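You operate a simulated robot arm through the tools that you are given. There is no shell and no other tool. Be economical: measure what you need, move in short steps, check, and stop when the job is done.

You run a simulated two-armed robot. Do the job below in one go: nothing can be reset, and whatever is moved stays where it is left.

## Task
Put one of the packets from the plain end of the mosaic table on the shelf under the laundry counter. Then put the wooden block on the side bench top away on the yard table shelf. Then open the fridge door. Do these in the order given.

Only the result counts: the job must be done as asked and must still hold three seconds after the hand-in. Knocking over, shifting, dropping, spilling or breaking anything else fails it.

## Robot
Two 7-joint arms with two-finger parallel grippers on one trunk, on a base that drives. Base frame: it is fixed to the floor where the robot stands at the start and does not move with it; the origin is under the middle of the robot, x ahead of it, y to its left, z up. Readings come in m, rad, newtons and seconds.
The left shoulder is at the start at [0.05, 0.168, 1.057], the right one opposite. With the tool pointing down near the work surface each hand reaches from about 0.22 to 0.66 m from the robot's upright axis, wherever it stands, measured 20 degrees to its own side. Places, roughly: fridge door [-4, 4.7, 1]; shelf under the laundry counter [0.7, 2.6, 0.4]; wooden block [-0.5, -1.75, 0.75]; yard table shelf [-2.2, -1.5, 0.3]. Payload 1.57 kg a hand.
The TCP of each hand is the grasp point between the finger pads, 0.03 m short of the fingertips. In the tool frame z runs along the fingers and y along their closing line. Largest opening 0.08 m; finger width 0.017, thickness 0.012; the body of the gripper, 0.04 by 0.082 m, starts 0.08 m behind the TCP.
Orientation is that of the tool frame in the base frame, as a unit quaternion [w, x, y, z]. With the fingers straight down and closing along the base's y, the tool's x points along the base's -x, its y along +y and its z along -z.

## Interface
- The arms move only by the tool move_arm. It takes "left_rows", "right_rows" or both (then of equal length, played together; a hand with none holds still); each is a list of rows, each an object (a shift or turn left out is 0, a gripper value left out holds the last) with "slide": the shift along the tool's x, y, z in units of 50 mm (1.0 is 50 mm), a list of three; "turn": the turn, a rotation vector about the tool's x, y, z in units of 4 degrees (1.0 is 4 degrees), a list of three; "claw": the finger opening in m, from 0 to 0.08. In form: [{"slide": [x, y, z], "turn": [wx, wy, wz], "claw": claw}, ...]. A call has 1 to 8 rows; each row shifts and turns the commanded pose from where the row before left it, along the tool's axes as they then stand. A call with a number of a shift or a turn outside -1 to 1 is refused whole. Each row takes 0.2 s and may step no farther than 0.05 m and 0.15 rad from the row before; otherwise, or with a gripper value out of range, the whole call is refused. Where a pose cannot be reached the arm comes as near as it can. A force on the tool above 40 N (or 10 N above the force at the start of the call, whichever is more), or a blocked arm, ends the call early, and 0.2 s more pass. The fingers move at their own pace (about 0.045 m/s each) and stop on an object; they squeeze with about 40 N. The grip force told is the motor's: it shows also when the fingers shut on nothing. Time passes only in rows, and 0.2 s behind the last, so rows that do not move let the fingers close. It gives the time, the measured TCP pose, the force on the tool (base axes), the opening and the grip force at its end, in the units of the frame above (readings bear some noise), with the torque about the TCP (base axes, N m) and any sound that the robot's microphone picked up, and new pictures: "pictures" is both (left out), scene, wrist or none (wrist: the cameras of the hands that moved).
- Cameras (640 x 400 px; columns grow to the right, rows downward): "scene" is now at [0.1227, 0.0204, 1.2783]; the picture's right is [0.29, -0.96, 0.00], its down [-0.46, -0.14, -0.88] and it looks along [0.84, 0.25, -0.48] (base axes); focal length 253 px, centre (320, 200). "left" rides on the left gripper at [0.072, 0.006, -0.122] in its tool frame; the picture's right is [-0.09, 1.00, 0.00], its down [-0.84, -0.08, -0.54] and it looks along [-0.54, -0.05, 0.84] (tool axes); focal length 238 px, centre (320, 200). "right" rides on the right gripper at [0.072, -0.007, -0.122] in its tool frame; the picture's right is [0.09, 1.00, 0.00], its down [-0.84, 0.08, -0.54] and it looks along [-0.54, 0.05, 0.84] (tool axes); focal length 238 px, centre (320, 200). There is no depth. A picture from a camera that has moved, and an enlarged one, comes with that camera's place and axes in the base frame and with its lens. The place of the scene camera against the robot may be out by one fixed shift of up to 0.012 m in any direction.
- raise_lower(by): slides the trunk up (or, below 0, down) by that many m; the arms and the scene camera ride with it, the base frame stays. It gives what a move gives, with no picture.
- roll_base(legs): drives the robot by 1 to 6 legs, each [ahead, left, turn to the left] in m, m and rad, along the robot's own axes; the way and the turn of a leg run together, so that a leg with both is an arc; at most 1.5 m and 3.142 rad a leg. The arms and the cameras ride along, it lands a little off, and it stops where it bumps. It gives what a move gives, and a new picture of the scene camera.
- head_to(pan, tilt): turns the head with the scene camera to pan (to the left, within 1.396 rad either way) and tilt (down, from -0.506 to 1.204), counted from straight ahead of the robot. It gives what a move gives, and a new picture of the scene camera.
- zoom(camera, box): a new picture of the part [left, top, right, bottom] of that camera's present view, enlarged. The clock stands still meanwhile.
- sign_off(): hands the job in; it is judged then, once.

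Work in short steps. Places have to be worked out from the pictures, the camera data and where the tool is seen: move nearer, look again, correct. Check each grasp and each placing, and mend what went wrong. You have 165 turns and 260 pictures in all, those below and enlarged ones among them. Open the grippers and draw the arms clear of the work before you hand the job in, unless the task says otherwise; then end with one line.

The tools are called after "Call:" by a JSON object that holds its "name" and its "arguments". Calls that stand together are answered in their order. move_arm: Moves the arms, as the interface text tells. Its arguments: {"type":"object","properties":{"left_rows":{"type":"array"},"right_rows":{"type":"array"},"pictures":{"type":"string","enum":["both","scene","wrist","none"]}},"required":[]} The other tools are called the same way: raise_lower (by) slides the trunk up or down; roll_base (legs) drives the base; head_to (pan, tilt) turns the head that bears the scene camera; zoom (camera, box) takes an enlarged picture of a part of a camera's view; sign_off () hands the job in.

At the start:

```text
clock: 0.0
left_tool_pos: [0.4572, 0.3649, 1.0974]
left_ee_rot: [0.001, -0.001, 1.0, 0.001]
left_force: [1.1, 0.1, 0.2]
left_torque: [0.01, -0.01, 0.06]
left_finger_gap: 0.0798
left_finger_force: 0.0
right_tool_pos: [0.4086, -0.0395, 1.0911]
right_ee_rot: [0.0, -0.001, 1.0, 0.0]
right_force: [0.5, 0.1, -0.4]
right_torque: [-0.02, 0.01, -0.02]
right_finger_gap: 0.08
right_finger_force: 0.1
trunk travel left (down, up): [-0.225, 0.218]
robot x, y, heading: [-0.0006, -0.0003, -0.0]
head pan, tilt: [0.29, 0.499]
```

scene: 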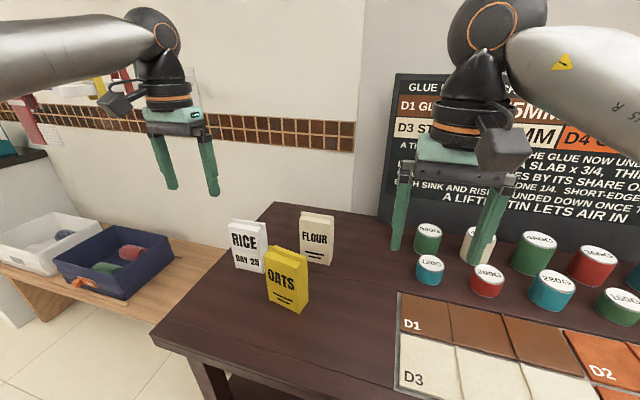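
right: 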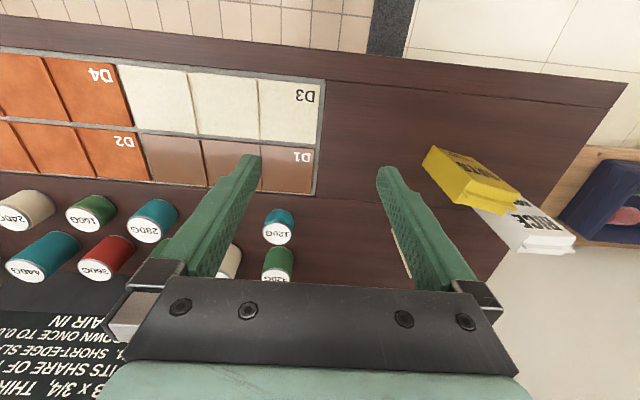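
left: 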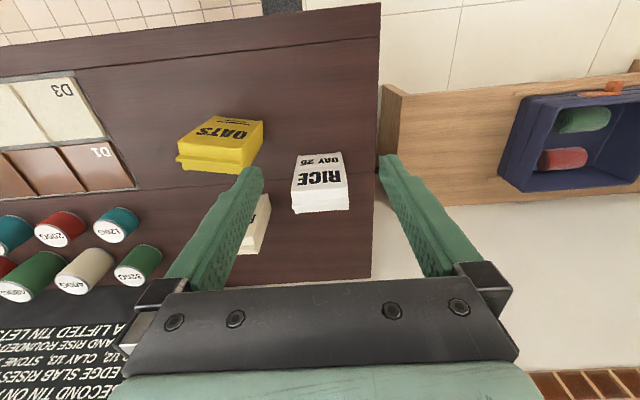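

The table shows three packets (rice, flour, oats) at the plain end. I zoom in to read them and to locate them.

Call:
{"name": "zoom", "arguments": {"camera": "scene", "box": [200, 190, 360, 330]}}

Call:
{"name": "head_to", "arguments": {"pan": 1.2, "tilt": 0.4}}

```text
2.86 times, centred on (280, 260) of scene
camera zoom: at [0.1227, 0.0204, 1.2783], right [0.29, -0.96, 0.0], down [-0.46, -0.14, -0.88], along [0.84, 0.25, -0.48], focal length 724 px, centre (434, 29)
```

zoom: 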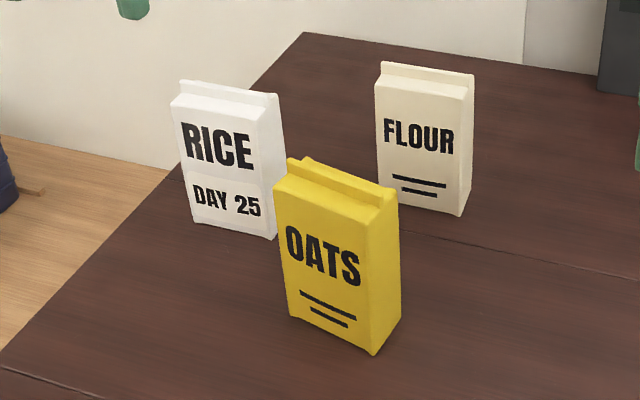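

```text
clock: 1.2
left_tool_pos: [0.458, 0.3654, 1.0976]
left_ee_rot: [0.0, -0.001, 1.0, 0.0]
left_force: [0.1, -0.4, 0.6]
left_torque: [0.0, 0.01, 0.03]
left_finger_gap: 0.08
left_finger_force: 0.1
right_tool_pos: [0.4084, -0.0392, 1.0898]
right_ee_rot: [-0.001, 0.0, 1.0, 0.0]
right_force: [0.1, -0.2, -0.3]
right_torque: [0.01, -0.01, -0.01]
right_finger_gap: 0.0798
right_finger_force: 0.0
trunk travel left (down, up): [-0.225, 0.218]
robot x, y, heading: [0.0014, -0.0006, 0.002]
head pan, tilt: [1.201, 0.4]
camera scene: at [0.0691, 0.0806, 1.2875], right [0.93, -0.36, 0.0], down [-0.14, -0.36, -0.92], along [0.33, 0.86, -0.39], focal length 253 px, centre (320, 200)
```

scene: 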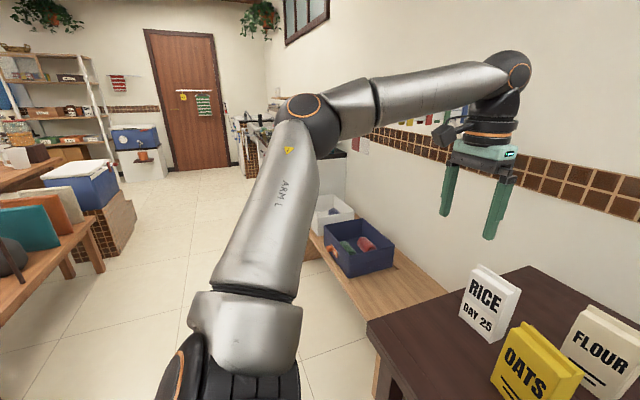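

I'll pick the oats (centre ≈ (0.50,0.21)), but the grip depends on the shelf, so I drive left first and look at the laundry counter.

Call:
{"name": "roll_base", "arguments": {"legs": [[-0.1, 0, 0], [0, 1.5, 0]]}}

Call:
{"name": "head_to", "arguments": {"pan": 0.75, "tilt": 0.6}}

```text
clock: 9.4
left_tool_pos: [0.3612, 1.8624, 1.0957]
left_ee_rot: [0.0, 0.001, 1.0, 0.0]
left_force: [0.1, 0.7, 1.2]
left_torque: [0.0, -0.03, 0.04]
left_finger_gap: 0.0802
left_finger_force: 0.0
right_tool_pos: [0.3117, 1.4582, 1.0887]
right_ee_rot: [0.0, 0.0, 1.0, 0.0]
right_force: [-0.4, 1.1, 0.5]
right_torque: [-0.02, 0.02, 0.01]
right_finger_gap: 0.08
right_finger_force: 0.1
trunk travel left (down, up): [-0.225, 0.218]
robot x, y, heading: [-0.0979, 1.4981, 0.001]
head pan, tilt: [1.201, 0.4]
camera scene: at [-0.0283, 1.5794, 1.2875], right [0.93, -0.36, 0.0], down [-0.14, -0.36, -0.92], along [0.33, 0.86, -0.39], focal length 253 px, centre (320, 200)
```

scene: 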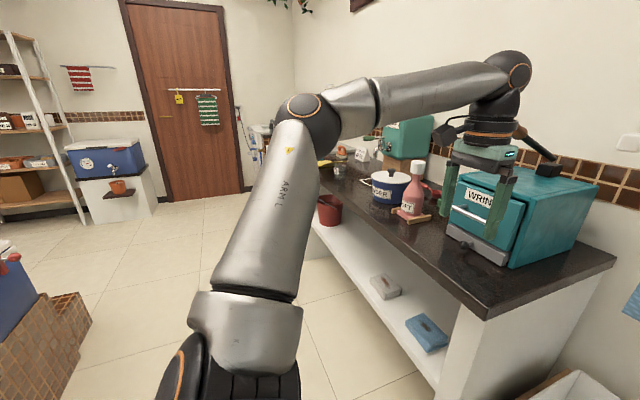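

```text
clock: 10.3
left_tool_pos: [0.3609, 1.8634, 1.097]
left_ee_rot: [0.0, 0.001, 1.0, 0.0]
left_force: [-0.3, -0.5, 0.8]
left_torque: [-0.02, -0.02, 0.02]
left_finger_gap: 0.0798
left_finger_force: 0.0
right_tool_pos: [0.3123, 1.4597, 1.0888]
right_ee_rot: [-0.001, 0.0, 1.0, 0.0]
right_force: [-0.5, -0.2, -0.5]
right_torque: [0.0, 0.0, -0.01]
right_finger_gap: 0.0798
right_finger_force: 0.0
trunk travel left (down, up): [-0.225, 0.218]
robot x, y, heading: [-0.0959, 1.501, -0.0]
head pan, tilt: [0.75, 0.6]
camera scene: at [0.0028, 1.5532, 1.2693], right [0.68, -0.73, 0.0], down [-0.41, -0.38, -0.83], along [0.6, 0.56, -0.56], focal length 253 px, centre (320, 200)
```

scene: 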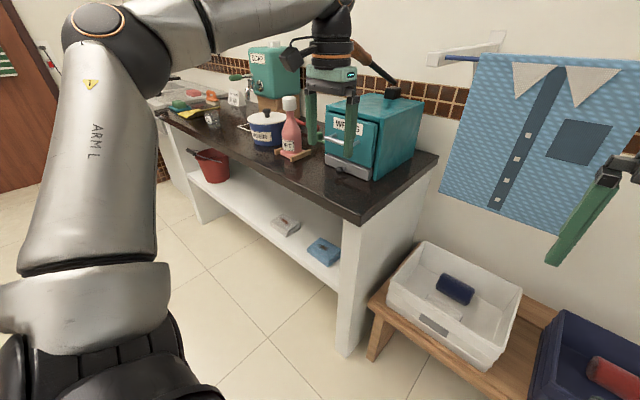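

The shelf under the counter is at z≈0.4 with its front at x≈0.5, and it is free between y≈2.5 and 3.2; the items on it are a blue and a pink box and a red pot. I'll grip the oats on the narrow side with a slanted hand, so I return to the table and turn left about 50°.

Call:
{"name": "roll_base", "arguments": {"legs": [[0, -1.5, 0], [0.07, -0.05, 0], [0, 0, 0.87]]}}

Call:
{"name": "head_to", "arguments": {"pan": -0.3, "tilt": 0.75}}

```text
clock: 20.5
left_tool_pos: [-0.0052, 0.5707, 1.097]
left_ee_rot: [0.0, -0.421, 0.907, 0.0]
left_force: [1.4, 0.6, -0.2]
left_torque: [-0.02, 0.04, 0.0]
left_finger_gap: 0.0798
left_finger_force: 0.1
right_tool_pos: [0.2723, 0.2709, 1.0895]
right_ee_rot: [0.0, -0.42, 0.908, 0.0]
right_force: [0.1, 0.2, -0.5]
right_torque: [-0.01, -0.01, 0.01]
right_finger_gap: 0.08
right_finger_force: 0.0
trunk travel left (down, up): [-0.225, 0.218]
robot x, y, heading: [-0.0235, -0.0176, 0.873]
head pan, tilt: [0.75, 0.6]
camera scene: at [-0.0051, 0.0969, 1.2693], right [1.0, 0.05, 0.0], down [0.03, -0.56, -0.83], along [-0.04, 0.82, -0.56], focal length 253 px, centre (320, 200)
```

scene: 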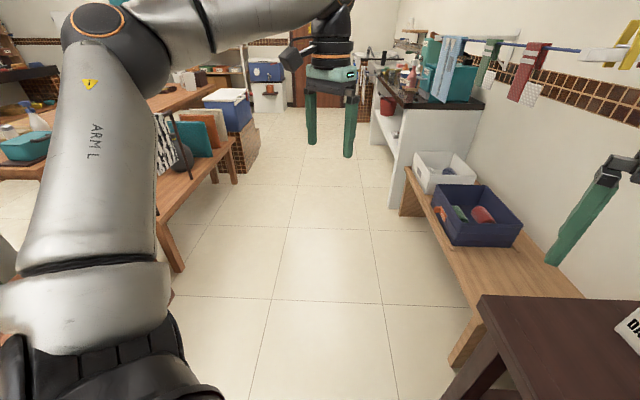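

```text
clock: 21.8
left_tool_pos: [-0.005, 0.5694, 1.0965]
left_ee_rot: [0.0, -0.42, 0.907, 0.0]
left_force: [-0.2, 0.8, 0.5]
left_torque: [0.01, -0.02, -0.02]
left_finger_gap: 0.0799
left_finger_force: 0.1
right_tool_pos: [0.2716, 0.27, 1.089]
right_ee_rot: [0.0, -0.42, 0.907, 0.0]
right_force: [0.6, 0.2, 0.4]
right_torque: [-0.01, 0.02, -0.01]
right_finger_gap: 0.08
right_finger_force: 0.0
trunk travel left (down, up): [-0.225, 0.218]
robot x, y, heading: [-0.0225, -0.0141, 0.868]
head pan, tilt: [-0.3, 0.75]
camera scene: at [0.069, 0.0532, 1.2564], right [0.54, -0.84, 0.0], down [-0.57, -0.37, -0.73], along [0.62, 0.39, -0.68], focal length 253 px, centre (320, 200)
```

scene: 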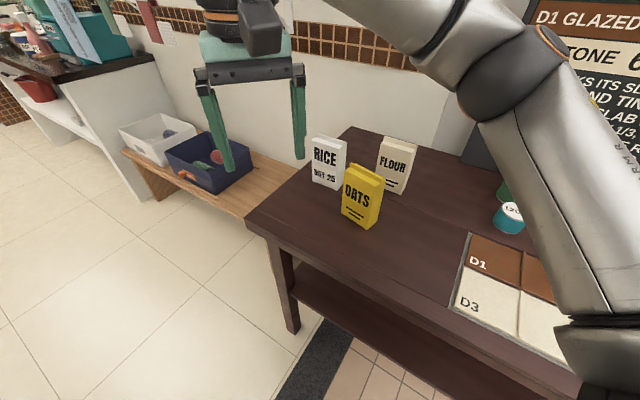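

I zoom on the oats for a second position fix.

Call:
{"name": "zoom", "arguments": {"camera": "scene", "box": [300, 130, 428, 240]}}

```text
3.64 times, centred on (364, 185) of scene
camera zoom: at [0.069, 0.0532, 1.2564], right [0.54, -0.84, 0.0], down [-0.57, -0.37, -0.73], along [0.62, 0.39, -0.68], focal length 921 px, centre (160, 254)
```

zoom: 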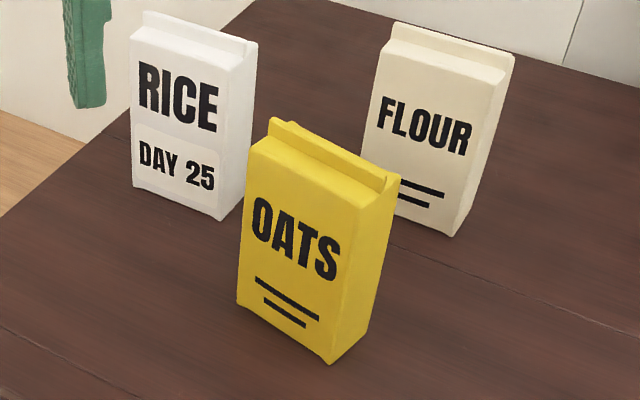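

Both fixes agree: oats base centre ≈ (0.499, 0.210), long side along azimuth ≈79°, about 0.044 thick. I bring the right hand to the packet's right side, beginning with translation and some yaw.

Call:
{"name": "move_arm", "arguments": {"right_rows": [{"slide": [0.14, -0.97, 0]}, {"slide": [0.14, -0.97, 0]}, {"slide": [0.14, -0.97, 0]}, {"slide": [0.14, -0.97, 0]}, {"slide": [0.14, -0.97, 0]}, {"slide": [0.14, -0.97, 0]}, {"turn": [0, 0, -1]}, {"turn": [0, 0, -1]}], "pictures": "none"}}

Call:
{"name": "move_arm", "arguments": {"right_rows": [{"turn": [0, 0, -1]}, {"turn": [0, 0, -1]}, {"turn": [0, 0, -1]}, {"turn": [0, 0, -1]}, {"turn": [0, 0, -1]}, {"turn": [0, 0, -0.25]}, {"turn": [0, -1, 0]}, {"turn": [0, -1, 0]}], "pictures": "none"}}

Call:
{"name": "move_arm", "arguments": {"right_rows": [{"turn": [0, -1, 0]}, {"turn": [0, -1, 0]}, {"turn": [0, -1, 0]}, {"turn": [0, -1, 0]}, {"turn": [0, -1, 0]}, {"turn": [0, -1, 0]}, {"turn": [0, -1, 0]}, {"turn": [0, -1, 0]}]}}

```text
clock: 23.6
left_tool_pos: [-0.0048, 0.5696, 1.0963]
left_ee_rot: [0.0, -0.422, 0.907, 0.0]
left_force: [0.7, -1.2, 1.2]
left_torque: [0.02, 0.02, 0.01]
left_finger_gap: 0.08
left_finger_force: 0.0
right_tool_pos: [0.4676, 0.0496, 1.0887]
right_ee_rot: [0.0, -0.483, 0.876, -0.001]
right_force: [-0.7, 0.2, 0.0]
right_torque: [0.0, 0.01, -0.01]
right_finger_gap: 0.0801
right_finger_force: 0.2
trunk travel left (down, up): [-0.225, 0.218]
robot x, y, heading: [-0.0208, -0.019, 0.874]
head pan, tilt: [-0.3, 0.75]
```

```text
clock: 25.4
left_tool_pos: [-0.0041, 0.5683, 1.098]
left_ee_rot: [0.0, -0.421, 0.907, 0.0]
left_force: [-0.5, -0.4, 0.3]
left_torque: [-0.03, 0.0, 0.03]
left_finger_gap: 0.0798
left_finger_force: 0.0
right_tool_pos: [0.4662, 0.0498, 1.0901]
right_ee_rot: [0.054, -0.632, 0.772, 0.045]
right_force: [-0.4, -0.4, 0.3]
right_torque: [0.02, -0.03, -0.04]
right_finger_gap: 0.0801
right_finger_force: 0.0
trunk travel left (down, up): [-0.225, 0.218]
robot x, y, heading: [-0.0214, -0.0157, 0.867]
head pan, tilt: [-0.3, 0.75]
```

```text
clock: 27.2
left_tool_pos: [-0.0048, 0.5683, 1.0966]
left_ee_rot: [-0.001, -0.421, 0.907, -0.001]
left_force: [-0.1, -0.2, -0.7]
left_torque: [-0.01, 0.03, -0.01]
left_finger_gap: 0.0798
left_finger_force: 0.0
right_tool_pos: [0.4668, 0.05, 1.0891]
right_ee_rot: [0.265, -0.596, 0.726, 0.218]
right_force: [-0.1, 0.2, 0.2]
right_torque: [0.0, 0.01, 0.03]
right_finger_gap: 0.0803
right_finger_force: 0.0
trunk travel left (down, up): [-0.225, 0.218]
robot x, y, heading: [-0.0218, -0.0165, 0.866]
head pan, tilt: [-0.3, 0.75]
camera scene: at [0.069, 0.053, 1.2565], right [0.54, -0.84, 0.0], down [-0.57, -0.37, -0.73], along [0.62, 0.39, -0.68], focal length 253 px, centre (320, 200)
camera right: at [0.4468, -0.0839, 1.1372], right [-0.99, 0.13, -0.06], down [-0.02, 0.3, 0.95], along [0.14, 0.95, -0.3], focal length 238 px, centre (320, 200)
```

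scene: 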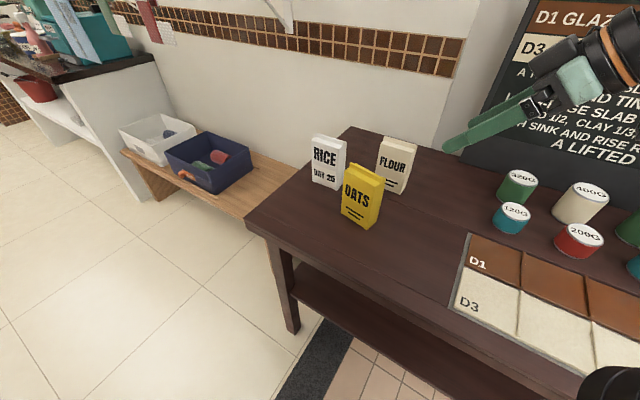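
right: 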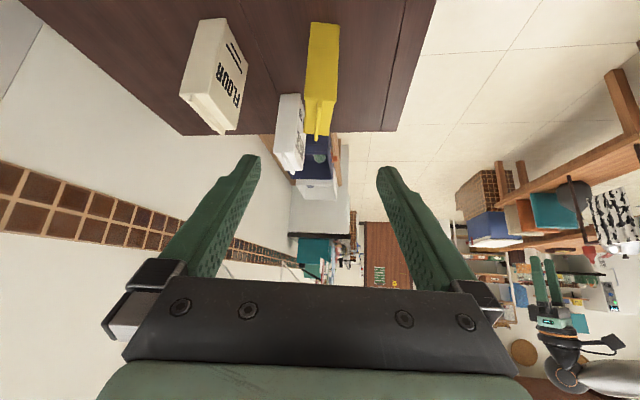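

The hand is aligned in azimuth with the packet; I finish the tilt (to 35° below horizontal) and go down to the stand-off point.

Call:
{"name": "move_arm", "arguments": {"right_rows": [{"turn": [0, -0.94, 0]}, {"turn": [0, -0.94, 0]}, {"turn": [0, -0.94, 0]}, {"turn": [0, -0.94, 0]}, {"slide": [-0.85, 0, 0.6]}, {"slide": [-0.85, 0, 0.6]}]}}

```text
refused: row 5 steps farther than a row can; nothing moved
```

A row's slide was slightly too long; I split it into three.

Call:
{"name": "move_arm", "arguments": {"right_rows": [{"turn": [0, -0.94, 0]}, {"turn": [0, -0.94, 0]}, {"turn": [0, -0.94, 0]}, {"turn": [0, -0.94, 0]}, {"slide": [-0.57, 0, 0.4]}, {"slide": [-0.57, 0, 0.4]}, {"slide": [-0.57, 0, 0.4]}]}}

```text
clock: 28.8
left_tool_pos: [-0.0054, 0.571, 1.0957]
left_ee_rot: [0.0, -0.421, 0.907, 0.001]
left_force: [1.2, -0.6, 1.0]
left_torque: [-0.04, -0.02, -0.02]
left_finger_gap: 0.0803
left_finger_force: 0.1
right_tool_pos: [0.4919, 0.1422, 1.1184]
right_ee_rot: [0.334, -0.568, 0.704, 0.265]
right_force: [0.4, -0.1, -0.1]
right_torque: [0.0, -0.07, 0.0]
right_finger_gap: 0.0801
right_finger_force: 0.0
right hand out of reach, approached as far as the arm can: row 3
trunk travel left (down, up): [-0.225, 0.218]
robot x, y, heading: [-0.0202, -0.0163, 0.871]
head pan, tilt: [-0.3, 0.75]
camera scene: at [0.0691, 0.0536, 1.2563], right [0.54, -0.84, 0.0], down [-0.58, -0.37, -0.73], along [0.62, 0.39, -0.68], focal length 253 px, centre (320, 200)
camera right: at [0.4673, 0.003, 1.1409], right [-0.98, 0.16, -0.08], down [-0.06, 0.13, 0.99], along [0.17, 0.98, -0.12], focal length 238 px, centre (320, 200)
```

scene: 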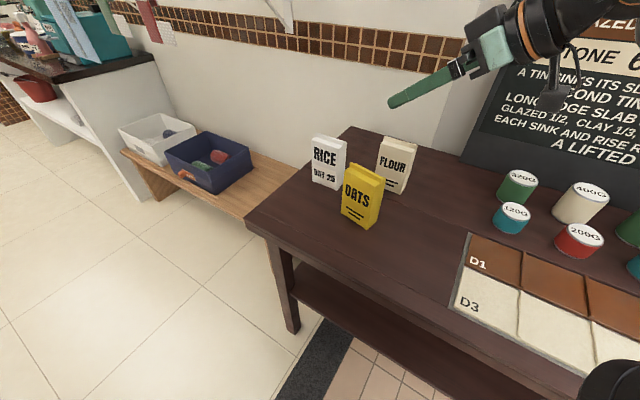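
right: 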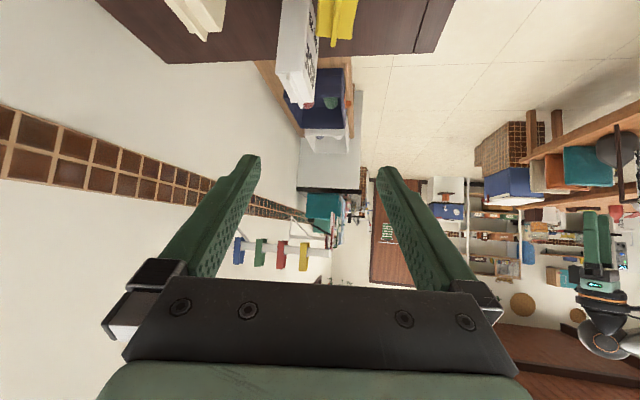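

The tool's x axis points down-back in this tilt, so my slide went the wrong way (harmlessly up). I now slide along +x to come down behind the packet.

Call:
{"name": "move_arm", "arguments": {"right_rows": [{"slide": [0.82, 0.02, 0.05]}, {"slide": [0.82, 0.02, 0.05]}, {"slide": [0.82, 0.02, 0.05]}, {"slide": [0.82, 0.02, 0.05]}]}}

```text
clock: 29.8
left_tool_pos: [-0.0063, 0.5698, 1.0963]
left_ee_rot: [0.0, -0.421, 0.907, 0.0]
left_force: [0.4, 0.5, -1.2]
left_torque: [-0.02, -0.04, -0.02]
left_finger_gap: 0.0798
left_finger_force: 0.0
right_tool_pos: [0.4526, 0.0716, 0.9955]
right_ee_rot: [0.334, -0.568, 0.704, 0.265]
right_force: [0.4, 0.6, -0.2]
right_torque: [-0.01, 0.03, -0.03]
right_finger_gap: 0.08
right_finger_force: 0.1
right hand out of reach, approached as far as the arm can: row 3, 4
trunk travel left (down, up): [-0.225, 0.218]
robot x, y, heading: [-0.0222, -0.0177, 0.867]
head pan, tilt: [-0.3, 0.75]
camera scene: at [0.0691, 0.0539, 1.2564], right [0.54, -0.84, 0.0], down [-0.58, -0.37, -0.73], along [0.62, 0.39, -0.68], focal length 253 px, centre (320, 200)
camera right: at [0.4289, -0.0674, 1.0191], right [-0.98, 0.16, -0.08], down [-0.06, 0.13, 0.99], along [0.17, 0.98, -0.12], focal length 238 px, centre (320, 200)
```

scene: 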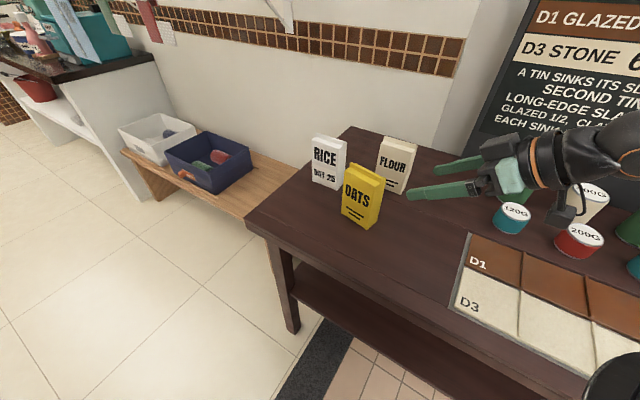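
right: 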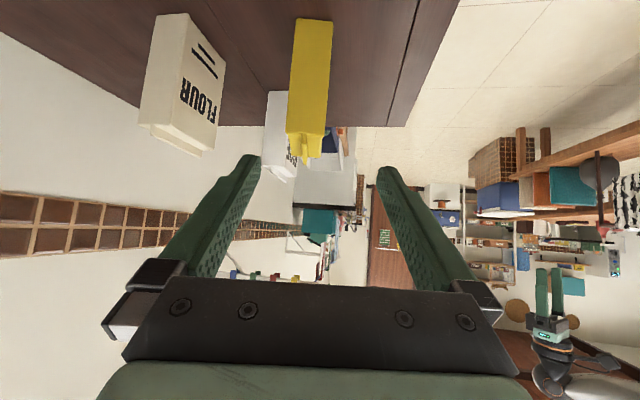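

The packet is slightly to the +x side of the finger axis; I correct 15 mm sideways and advance partway.

Call:
{"name": "move_arm", "arguments": {"right_rows": [{"slide": [0.0, -0.3, 0]}, {"slide": [0.05, 0, 0.7]}, {"slide": [0.05, 0, 0.7]}, {"slide": [0.05, 0, 0.6]}]}}

```text
clock: 30.8
left_tool_pos: [-0.0058, 0.5689, 1.0957]
left_ee_rot: [0.0, -0.421, 0.907, 0.001]
left_force: [-0.4, -0.5, 0.7]
left_torque: [0.0, -0.01, 0.01]
left_finger_gap: 0.0803
left_finger_force: 0.1
right_tool_pos: [0.4822, 0.1438, 0.9279]
right_ee_rot: [0.334, -0.567, 0.704, 0.265]
right_force: [-0.1, 0.4, 0.1]
right_torque: [0.0, 0.03, 0.04]
right_finger_gap: 0.08
right_finger_force: 0.0
right hand out of reach, approached as far as the arm can: row 1
trunk travel left (down, up): [-0.225, 0.218]
robot x, y, heading: [-0.0187, -0.0169, 0.866]
head pan, tilt: [-0.3, 0.75]
camera scene: at [0.0692, 0.0533, 1.2564], right [0.54, -0.84, 0.0], down [-0.58, -0.37, -0.73], along [0.62, 0.39, -0.68], focal length 253 px, centre (320, 200)
camera right: at [0.4582, 0.0057, 0.9505], right [-0.98, 0.16, -0.08], down [-0.06, 0.13, 0.99], along [0.17, 0.98, -0.12], focal length 238 px, centre (320, 200)
```

scene: 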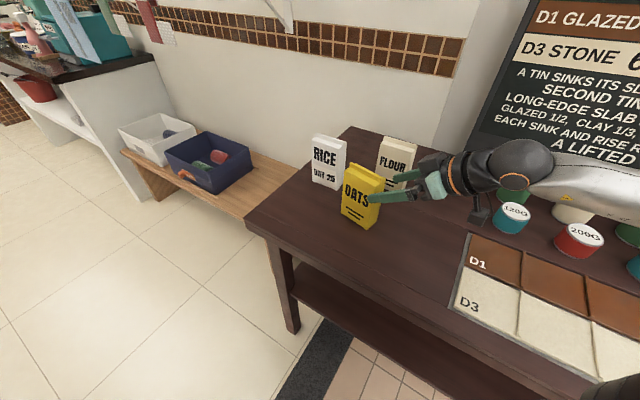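
right: 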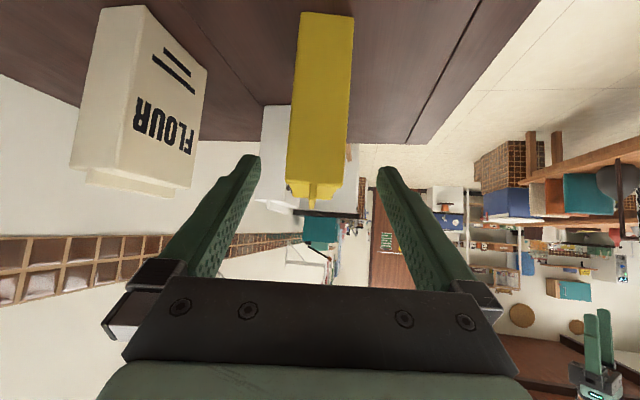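

Fingers straddle the packet well. I advance 78 mm along the fingers.

Call:
{"name": "move_arm", "arguments": {"right_rows": [{"slide": [0.05, -0.04, 0.52]}, {"slide": [0.05, 0, 0.52]}, {"slide": [0.0, 0, 0.52]}]}}

Call:
{"name": "zoom", "arguments": {"camera": "scene", "box": [300, 120, 460, 250]}}

```text
clock: 31.6
left_tool_pos: [-0.0048, 0.5691, 1.097]
left_ee_rot: [0.001, -0.421, 0.907, -0.001]
left_force: [0.2, 0.1, -0.2]
left_torque: [-0.03, 0.0, -0.03]
left_finger_gap: 0.0799
left_finger_force: 0.0
right_tool_pos: [0.4982, 0.1991, 0.8745]
right_ee_rot: [0.335, -0.566, 0.705, 0.265]
right_force: [0.1, 0.8, 0.5]
right_torque: [-0.01, -0.01, 0.02]
right_finger_gap: 0.0801
right_finger_force: 0.1
trunk travel left (down, up): [-0.225, 0.218]
robot x, y, heading: [-0.0201, -0.0179, 0.865]
head pan, tilt: [-0.3, 0.75]
camera scene: at [0.0692, 0.0533, 1.2564], right [0.54, -0.84, 0.0], down [-0.58, -0.37, -0.73], along [0.62, 0.39, -0.68], focal length 253 px, centre (320, 200)
camera right: at [0.4734, 0.0609, 0.8972], right [-0.98, 0.16, -0.08], down [-0.06, 0.13, 0.99], along [0.17, 0.98, -0.12], focal length 238 px, centre (320, 200)
```

scene: 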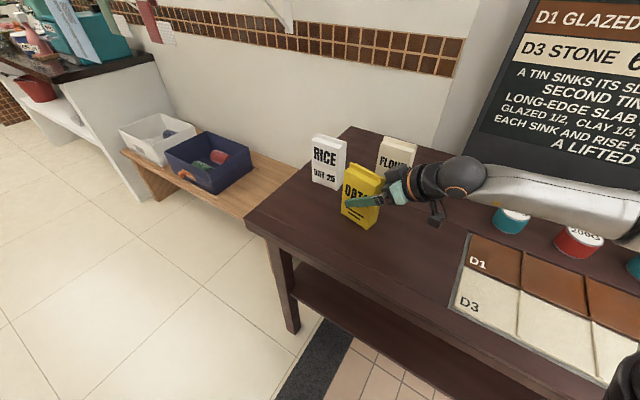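
right: 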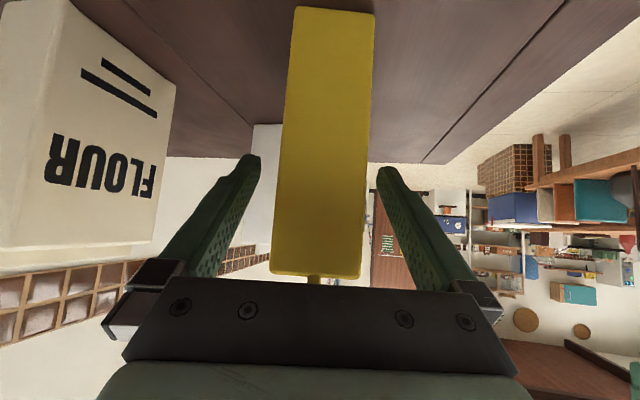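

```text
3.08 times, centred on (380, 185) of scene
camera zoom: at [0.0692, 0.0533, 1.2564], right [0.54, -0.84, 0.0], down [-0.58, -0.37, -0.73], along [0.62, 0.39, -0.68], focal length 779 px, centre (135, 246)
```

zoom: 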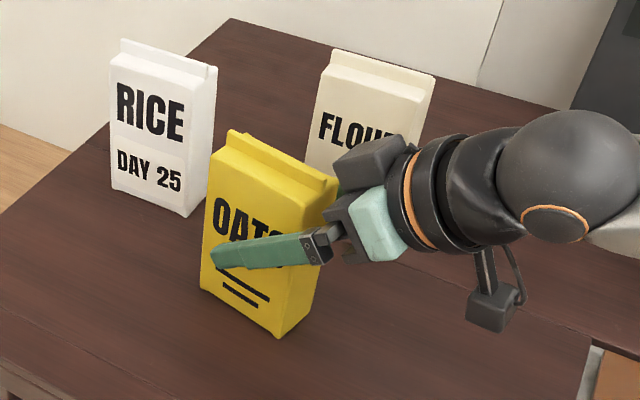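

The packet is between the fingers. I close the gripper.

Call:
{"name": "move_arm", "arguments": {"right_rows": [{"claw": 0.03}, {"claw": 0.03}, {"claw": 0.03}, {"claw": 0.03}, {"claw": 0.03}], "pictures": "scene"}}

```text
clock: 32.8
left_tool_pos: [-0.0055, 0.5698, 1.0963]
left_ee_rot: [0.0, -0.421, 0.907, 0.0]
left_force: [0.9, -0.2, -1.4]
left_torque: [0.0, 0.0, -0.02]
left_finger_gap: 0.0799
left_finger_force: 0.0
right_tool_pos: [0.4974, 0.1996, 0.8748]
right_ee_rot: [0.334, -0.568, 0.704, 0.266]
right_force: [-2.0, 0.4, -0.4]
right_torque: [0.22, 0.14, 0.07]
right_finger_gap: 0.045
right_finger_force: 39.2
trunk travel left (down, up): [-0.225, 0.218]
robot x, y, heading: [-0.0213, -0.0166, 0.866]
head pan, tilt: [-0.3, 0.75]
camera scene: at [0.069, 0.0532, 1.2564], right [0.54, -0.84, 0.0], down [-0.57, -0.37, -0.73], along [0.62, 0.39, -0.68], focal length 253 px, centre (320, 200)
```

scene: 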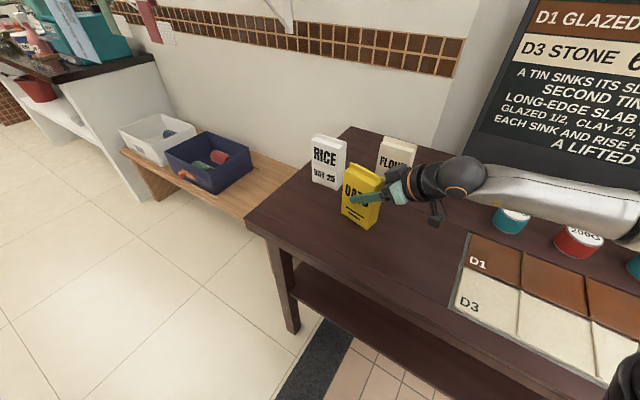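

Grip is firm (0.045 m, 39 N). I raise the trunk to lift the packet straight up.

Call:
{"name": "raise_lower", "arguments": {"by": 0.2}}

Call:
{"name": "zoom", "arguments": {"camera": "scene", "box": [220, 100, 540, 300]}}

```text
clock: 34.9
left_tool_pos: [-0.0037, 0.5697, 1.2957]
left_ee_rot: [0.0, -0.42, 0.907, 0.0]
left_force: [0.4, 0.1, -0.1]
left_torque: [0.01, 0.02, -0.04]
left_finger_gap: 0.0801
left_finger_force: 0.1
right_tool_pos: [0.4981, 0.2006, 1.0741]
right_ee_rot: [0.335, -0.567, 0.704, 0.265]
right_force: [0.1, 0.1, -4.5]
right_torque: [-0.09, 0.0, 0.0]
right_finger_gap: 0.0449
right_finger_force: 40.0
trunk travel left (down, up): [-0.425, 0.018]
robot x, y, heading: [-0.0226, -0.0125, 0.871]
head pan, tilt: [-0.3, 0.75]
```

```text
2.00 times, centred on (380, 200) of scene
camera zoom: at [0.0695, 0.0534, 1.4563], right [0.54, -0.84, 0.0], down [-0.58, -0.37, -0.73], along [0.62, 0.39, -0.68], focal length 507 px, centre (200, 200)
```

zoom: 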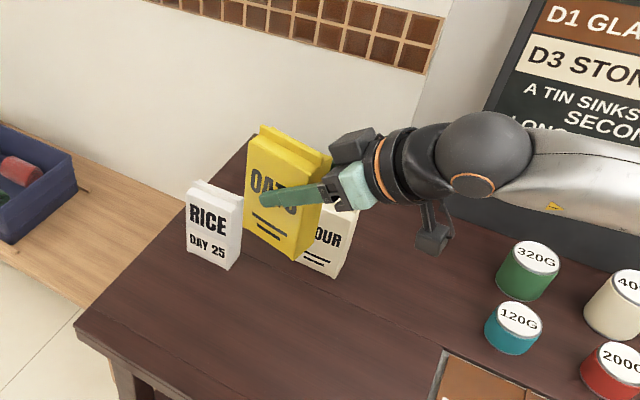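

The packet is held and lifted clear. I back off, turn to face +x, and slide left to the laundry counter.

Call:
{"name": "roll_base", "arguments": {"legs": [[-0.32, 0, 0], [0, 0, -0.868], [-0.1, 1.5, 0], [0, 1.5, 0], [0, 0.2, 0]]}}

Call:
{"name": "head_to", "arguments": {"pan": -0.1, "tilt": 0.65}}

```text
refused: leg 3 is longer than a leg can be; nothing moved
```

```text
clock: 35.7
left_tool_pos: [-0.0051, 0.5697, 1.2961]
left_ee_rot: [0.0, -0.421, 0.907, 0.0]
left_force: [0.5, 0.0, 0.5]
left_torque: [-0.02, 0.02, -0.03]
left_finger_gap: 0.08
left_finger_force: 0.0
right_tool_pos: [0.4981, 0.1998, 1.0752]
right_ee_rot: [0.335, -0.566, 0.705, 0.265]
right_force: [0.4, 0.9, -3.8]
right_torque: [-0.04, 0.03, 0.02]
right_finger_gap: 0.0449
right_finger_force: 39.7
trunk travel left (down, up): [-0.425, 0.018]
robot x, y, heading: [-0.0249, -0.0166, 0.872]
head pan, tilt: [-0.099, 0.649]
camera scene: at [0.062, 0.0691, 1.4649], right [0.69, -0.72, 0.0], down [-0.44, -0.42, -0.8], along [0.57, 0.55, -0.61], focal length 253 px, centre (320, 200)
```

scene: 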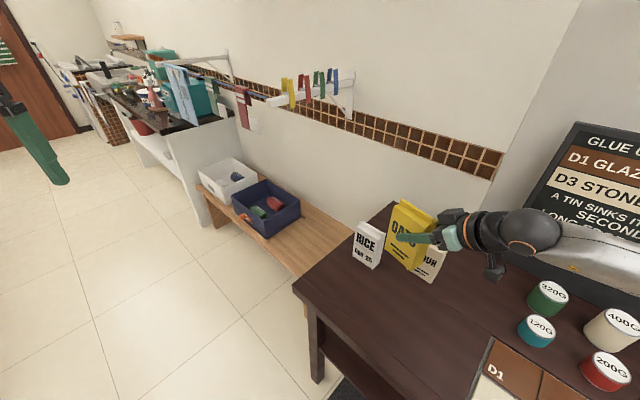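

One leg was over length; I split it and drive.

Call:
{"name": "roll_base", "arguments": {"legs": [[-0.32, 0, 0], [0, 0, -0.868], [-0.1, 0, 0], [0, 1.5, 0], [0, 1.5, 0], [0, 0.2, 0]]}}

Call:
{"name": "head_to", "arguments": {"pan": -0.5, "tilt": 0.65}}

```text
clock: 56.1
left_tool_pos: [0.1066, 3.3008, 1.2965]
left_ee_rot: [0.0, 0.001, 1.0, 0.0]
left_force: [-0.3, -0.8, -0.6]
left_torque: [-0.02, 0.01, 0.01]
left_finger_gap: 0.08
left_finger_force: 0.1
right_tool_pos: [0.1489, 2.6787, 1.0744]
right_ee_rot: [0.415, -0.218, 0.878, 0.099]
right_force: [0.6, 0.5, -3.9]
right_torque: [-0.05, 0.07, -0.02]
right_finger_gap: 0.0446
right_finger_force: 40.2
trunk travel left (down, up): [-0.425, 0.018]
robot x, y, heading: [-0.3523, 2.9368, 0.0]
head pan, tilt: [-0.099, 0.649]
camera scene: at [-0.2292, 2.9222, 1.465], right [-0.1, -0.99, 0.0], down [-0.6, 0.06, -0.8], along [0.79, -0.08, -0.6], focal length 253 px, centre (320, 200)
```

scene: 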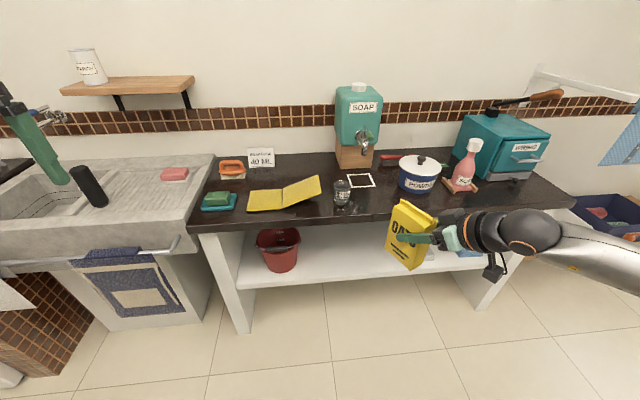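

```text
clock: 57.0
left_tool_pos: [0.1075, 3.3003, 1.2966]
left_ee_rot: [-0.001, 0.001, 1.0, -0.001]
left_force: [0.6, -0.2, 0.1]
left_torque: [0.01, -0.01, 0.0]
left_finger_gap: 0.0798
left_finger_force: 0.0
right_tool_pos: [0.1493, 2.6772, 1.0734]
right_ee_rot: [0.413, -0.217, 0.879, 0.099]
right_force: [0.3, 0.2, -4.1]
right_torque: [-0.03, 0.02, -0.01]
right_finger_gap: 0.0448
right_finger_force: 39.9
trunk travel left (down, up): [-0.425, 0.018]
robot x, y, heading: [-0.3531, 2.933, 0.004]
head pan, tilt: [-0.499, 0.649]
camera scene: at [-0.2394, 2.8887, 1.465], right [-0.48, -0.88, 0.0], down [-0.53, 0.29, -0.8], along [0.7, -0.38, -0.6], focal length 253 px, centre (320, 200)
```

scene: 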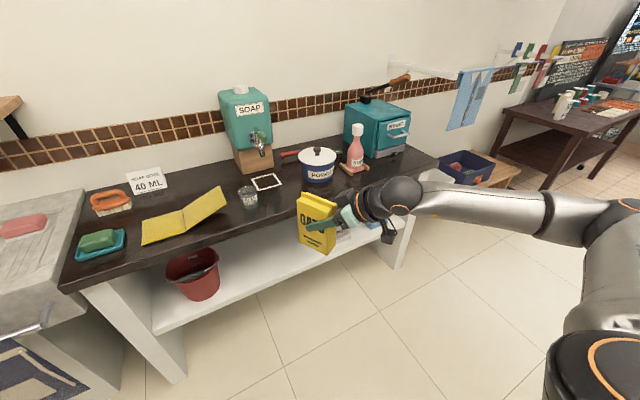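

The packet hangs in front of the counter; the shelf is free from y≈2.47 to 2.92. I lower the trunk fully, pull the left hand back and up, and bring the packet down a bit more.

Call:
{"name": "raise_lower", "arguments": {"by": -0.42}}

Call:
{"name": "move_arm", "arguments": {"left_rows": [{"slide": [0.5, 0, -0.6]}, {"slide": [0.5, 0, -0.6]}, {"slide": [0.5, 0, -0.6]}, {"slide": [0.5, 0, -0.6]}, {"slide": [0.5, 0, -0.6]}, {"slide": [0.5, 0, -0.6]}], "right_rows": [{"slide": [0.257, 0, 0.212]}, {"slide": [0.257, 0, 0.212]}, {"slide": [0.257, 0, 0.212]}, {"slide": [0.257, 0, 0.212]}, {"slide": [0.257, 0, 0.212]}, {"slide": [0.257, 0, 0.212]}]}}

```text
refused: -0.42 is not a number from -0.4 to 0.4
```

```text
clock: 58.4
left_tool_pos: [-0.0453, 3.2975, 1.4342]
left_ee_rot: [0.002, 0.001, 1.0, 0.0]
left_force: [-0.1, -0.5, -0.1]
left_torque: [0.03, -0.01, 0.01]
left_finger_gap: 0.0799
left_finger_force: 0.1
left hand out of reach, approached as far as the arm can: row 5, 6
right_tool_pos: [0.1485, 2.6791, 0.9756]
right_ee_rot: [0.415, -0.218, 0.877, 0.101]
right_force: [-0.2, -0.2, -4.5]
right_torque: [-0.01, 0.03, -0.01]
right_finger_gap: 0.0449
right_finger_force: 39.7
trunk travel left (down, up): [-0.425, 0.018]
robot x, y, heading: [-0.3485, 2.9373, -0.002]
head pan, tilt: [-0.499, 0.649]
camera scene: at [-0.2401, 2.8884, 1.4651], right [-0.48, -0.88, 0.0], down [-0.53, 0.29, -0.8], along [0.7, -0.38, -0.6], focal length 253 px, centre (320, 200)
camera right: at [0.0277, 2.6066, 0.9978], right [-0.51, 0.85, -0.08], down [0.06, 0.13, 0.99], along [0.86, 0.5, -0.12], focal length 238 px, centre (320, 200)
camera left: at [-0.1182, 3.3045, 1.5557], right [0.09, 1.0, 0.0], down [0.83, -0.08, 0.55], along [0.54, -0.05, -0.84], focal length 238 px, centre (320, 200)
```

scene: 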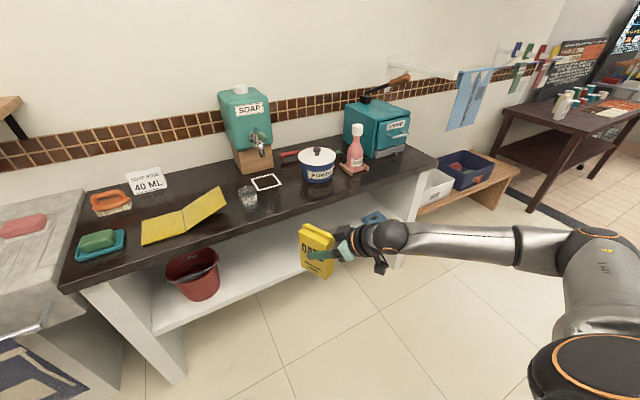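
right: 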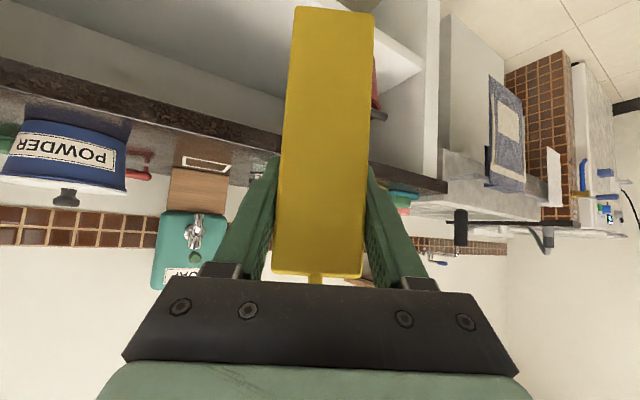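
left: 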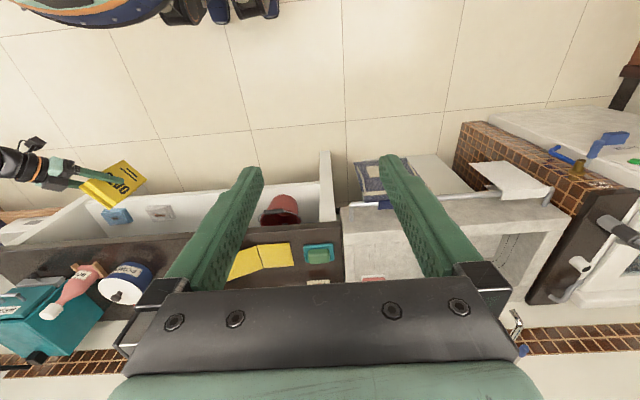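

The left arm is back. I lower the trunk by 0.40 and look at the shelf.

Call:
{"name": "raise_lower", "arguments": {"by": -0.4}}

Call:
{"name": "head_to", "arguments": {"pan": -0.3, "tilt": 0.6}}

```text
clock: 62.2
left_tool_pos: [-0.0446, 3.2971, 1.0343]
left_ee_rot: [0.002, 0.001, 1.0, 0.0]
left_force: [-0.9, -0.5, -0.3]
left_torque: [0.02, 0.0, 0.03]
left_finger_gap: 0.0799
left_finger_force: 0.0
right_tool_pos: [0.1488, 2.6792, 0.5749]
right_ee_rot: [0.415, -0.218, 0.878, 0.1]
right_force: [0.0, -0.2, -4.2]
right_torque: [-0.05, 0.07, -0.01]
right_finger_gap: 0.0448
right_finger_force: 40.3
trunk travel left (down, up): [-0.025, 0.418]
robot x, y, heading: [-0.3554, 2.9366, 0.001]
head pan, tilt: [-0.499, 0.649]
```

```text
clock: 62.9
left_tool_pos: [-0.0441, 3.2975, 1.0347]
left_ee_rot: [0.001, 0.0, 1.0, 0.0]
left_force: [-0.4, -0.7, 0.5]
left_torque: [0.0, 0.02, 0.0]
left_finger_gap: 0.0798
left_finger_force: 0.1
right_tool_pos: [0.1495, 2.6786, 0.5744]
right_ee_rot: [0.415, -0.218, 0.878, 0.1]
right_force: [-0.2, -0.1, -3.5]
right_torque: [-0.04, 0.07, -0.02]
right_finger_gap: 0.0448
right_finger_force: 40.6
trunk travel left (down, up): [-0.025, 0.418]
robot x, y, heading: [-0.3544, 2.9365, -0.003]
head pan, tilt: [-0.3, 0.6]
camera scene: at [-0.2313, 2.904, 1.0692], right [-0.3, -0.95, 0.0], down [-0.54, 0.17, -0.82], along [0.79, -0.25, -0.57], focal length 253 px, centre (320, 200)
```

scene: 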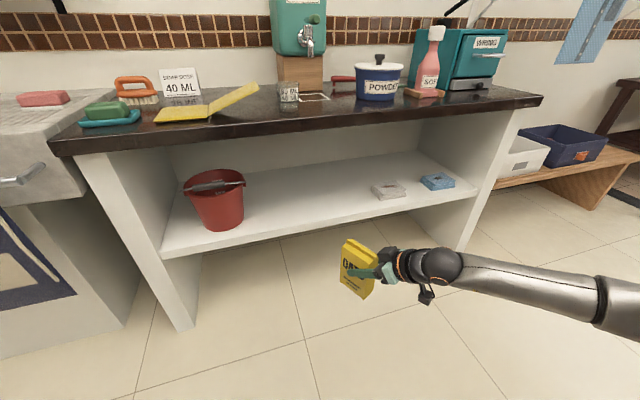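

I zoom in to measure shelf height and depth.

Call:
{"name": "zoom", "arguments": {"camera": "scene", "box": [150, 100, 480, 300]}}

```text
1.94 times, centred on (315, 200) of scene
camera zoom: at [-0.2313, 2.904, 1.0692], right [-0.3, -0.95, 0.0], down [-0.54, 0.17, -0.82], along [0.79, -0.25, -0.57], focal length 491 px, centre (330, 200)
```

zoom: 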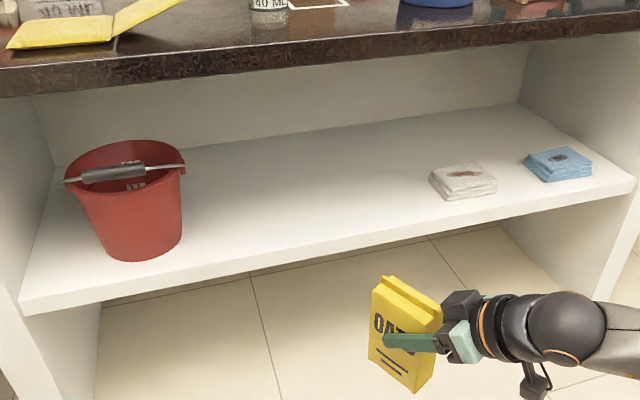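

Shelf top is ≈0.40–0.42 with front edge x≈0.54, holding two folded cloths and a bucket; the free middle is at y≈2.65. I lower the last bit and drive ahead 0.38.

Call:
{"name": "raise_lower", "arguments": {"by": -0.02}}

Call:
{"name": "roll_base", "arguments": {"legs": [[0.38, 0, 0]]}}

Call:
{"name": "head_to", "arguments": {"pan": -0.45, "tilt": 0.75}}

```text
clock: 63.6
left_tool_pos: [-0.0438, 3.2985, 1.0141]
left_ee_rot: [0.002, 0.001, 1.0, 0.0]
left_force: [0.6, 0.8, 0.6]
left_torque: [-0.03, 0.03, -0.02]
left_finger_gap: 0.08
left_finger_force: 0.0
right_tool_pos: [0.149, 2.678, 0.555]
right_ee_rot: [0.416, -0.217, 0.878, 0.099]
right_force: [-0.3, 0.7, -3.2]
right_torque: [-0.05, 0.03, 0.0]
right_finger_gap: 0.0449
right_finger_force: 40.4
trunk travel left (down, up): [-0.005, 0.438]
robot x, y, heading: [-0.3496, 2.9345, 0.001]
head pan, tilt: [-0.3, 0.6]
```

```text
clock: 66.0
left_tool_pos: [0.3356, 3.2932, 1.0137]
left_ee_rot: [0.002, 0.004, 1.0, -0.001]
left_force: [0.2, -0.2, 0.2]
left_torque: [0.0, 0.0, -0.03]
left_finger_gap: 0.08
left_finger_force: 0.0
right_tool_pos: [0.5256, 2.6729, 0.5558]
right_ee_rot: [0.415, -0.215, 0.879, 0.098]
right_force: [0.0, 0.3, -3.9]
right_torque: [-0.05, 0.09, 0.01]
right_finger_gap: 0.0449
right_finger_force: 39.5
trunk travel left (down, up): [-0.005, 0.438]
robot x, y, heading: [0.025, 2.9382, -0.005]
head pan, tilt: [-0.3, 0.6]
camera scene: at [0.1461, 2.901, 1.0492], right [-0.3, -0.95, 0.0], down [-0.54, 0.17, -0.82], along [0.79, -0.25, -0.57], focal length 253 px, centre (320, 200)
```

scene: 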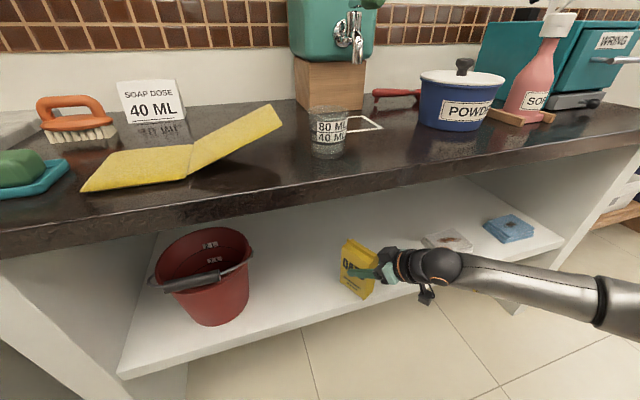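

```text
clock: 66.7
left_tool_pos: [0.3355, 3.2923, 1.0142]
left_ee_rot: [0.001, 0.005, 1.0, 0.001]
left_force: [0.0, -0.1, 0.2]
left_torque: [0.0, -0.04, -0.02]
left_finger_gap: 0.0802
left_finger_force: 0.1
right_tool_pos: [0.5249, 2.6732, 0.5544]
right_ee_rot: [0.415, -0.214, 0.879, 0.098]
right_force: [0.4, 0.7, -3.3]
right_torque: [-0.04, 0.05, 0.01]
right_finger_gap: 0.0447
right_finger_force: 40.1
trunk travel left (down, up): [-0.005, 0.438]
robot x, y, heading: [0.0251, 2.9336, -0.008]
head pan, tilt: [-0.45, 0.75]
camera scene: at [0.1362, 2.8912, 1.0364], right [-0.44, -0.9, 0.0], down [-0.61, 0.3, -0.73], along [0.66, -0.32, -0.68], focal length 253 px, centre (320, 200)
```

scene: 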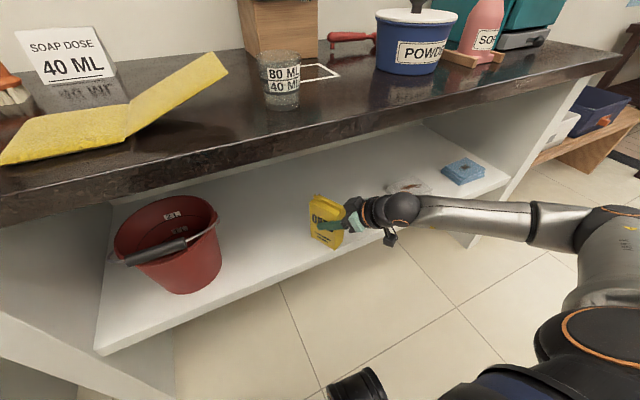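

The packet is over the front part of the shelf. I move it 0.115 further in and 2 cm down.

Call:
{"name": "move_arm", "arguments": {"right_rows": [{"slide": [-0.33, -0.353, 0.612]}, {"slide": [-0.33, -0.353, 0.612]}, {"slide": [-0.33, -0.353, 0.612]}], "pictures": "both"}}

Call:
{"name": "zoom", "arguments": {"camera": "scene", "box": [260, 140, 460, 265]}}

```text
clock: 67.5
left_tool_pos: [0.3337, 3.2942, 1.0145]
left_ee_rot: [0.003, 0.004, 1.0, -0.001]
left_force: [0.3, -0.5, 0.5]
left_torque: [0.05, -0.06, 0.01]
left_finger_gap: 0.0801
left_finger_force: 0.1
right_tool_pos: [0.641, 2.6763, 0.5448]
right_ee_rot: [0.424, -0.214, 0.875, 0.1]
right_force: [-6.2, 3.4, 25.2]
right_torque: [0.2, 1.54, -0.04]
right_finger_gap: 0.0451
right_finger_force: 40.4
trunk travel left (down, up): [-0.005, 0.438]
robot x, y, heading: [0.0254, 2.9352, -0.01]
head pan, tilt: [-0.45, 0.75]
camera scene: at [0.1338, 2.8922, 1.0373], right [-0.44, -0.9, 0.0], down [-0.61, 0.3, -0.73], along [0.66, -0.33, -0.68], focal length 253 px, centre (320, 200)
camera right: at [0.52, 2.6043, 0.5652], right [-0.51, 0.86, -0.08], down [0.05, 0.12, 0.99], along [0.86, 0.5, -0.1], focal length 238 px, centre (320, 200)
```

scene: 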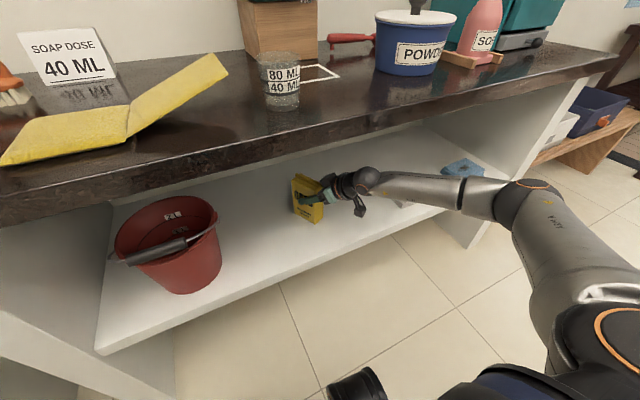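
right: 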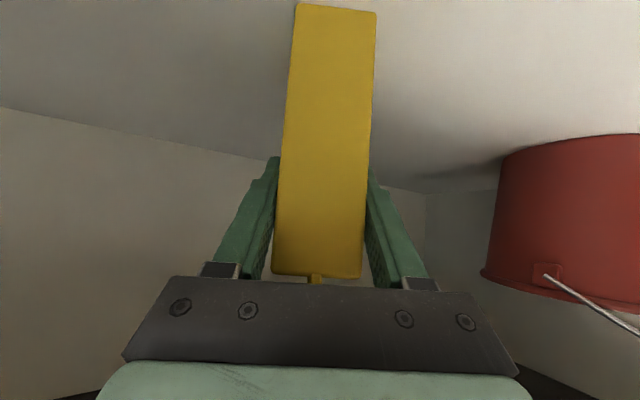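

```text
3.20 times, centred on (360, 202) of scene
camera zoom: at [0.1338, 2.8922, 1.0373], right [-0.44, -0.9, 0.0], down [-0.61, 0.3, -0.73], along [0.66, -0.33, -0.68], focal length 810 px, centre (192, 192)
```

zoom: 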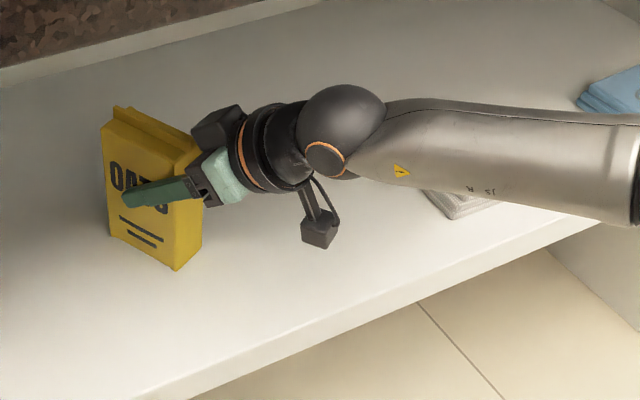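

The upward 25 N shows that the packet stands on the shelf (top ≈0.45). I relax the pressure by ~8 mm, then check.

Call:
{"name": "move_arm", "arguments": {"right_rows": [{"slide": [-0.12, 0, -0.1]}, {}], "pictures": "none"}}

```text
clock: 68.1
left_tool_pos: [0.3346, 3.294, 1.013]
left_ee_rot: [0.003, 0.004, 1.0, 0.0]
left_force: [-0.1, -0.4, 1.1]
left_torque: [0.03, -0.03, 0.02]
left_finger_gap: 0.08
left_finger_force: 0.0
right_tool_pos: [0.6399, 2.6716, 0.5416]
right_ee_rot: [0.415, -0.215, 0.879, 0.097]
right_force: [3.8, 2.8, 5.4]
right_torque: [0.19, -0.24, 0.03]
right_finger_gap: 0.0448
right_finger_force: 25.6
trunk travel left (down, up): [-0.005, 0.438]
robot x, y, heading: [0.0271, 2.9325, -0.009]
head pan, tilt: [-0.45, 0.75]
```

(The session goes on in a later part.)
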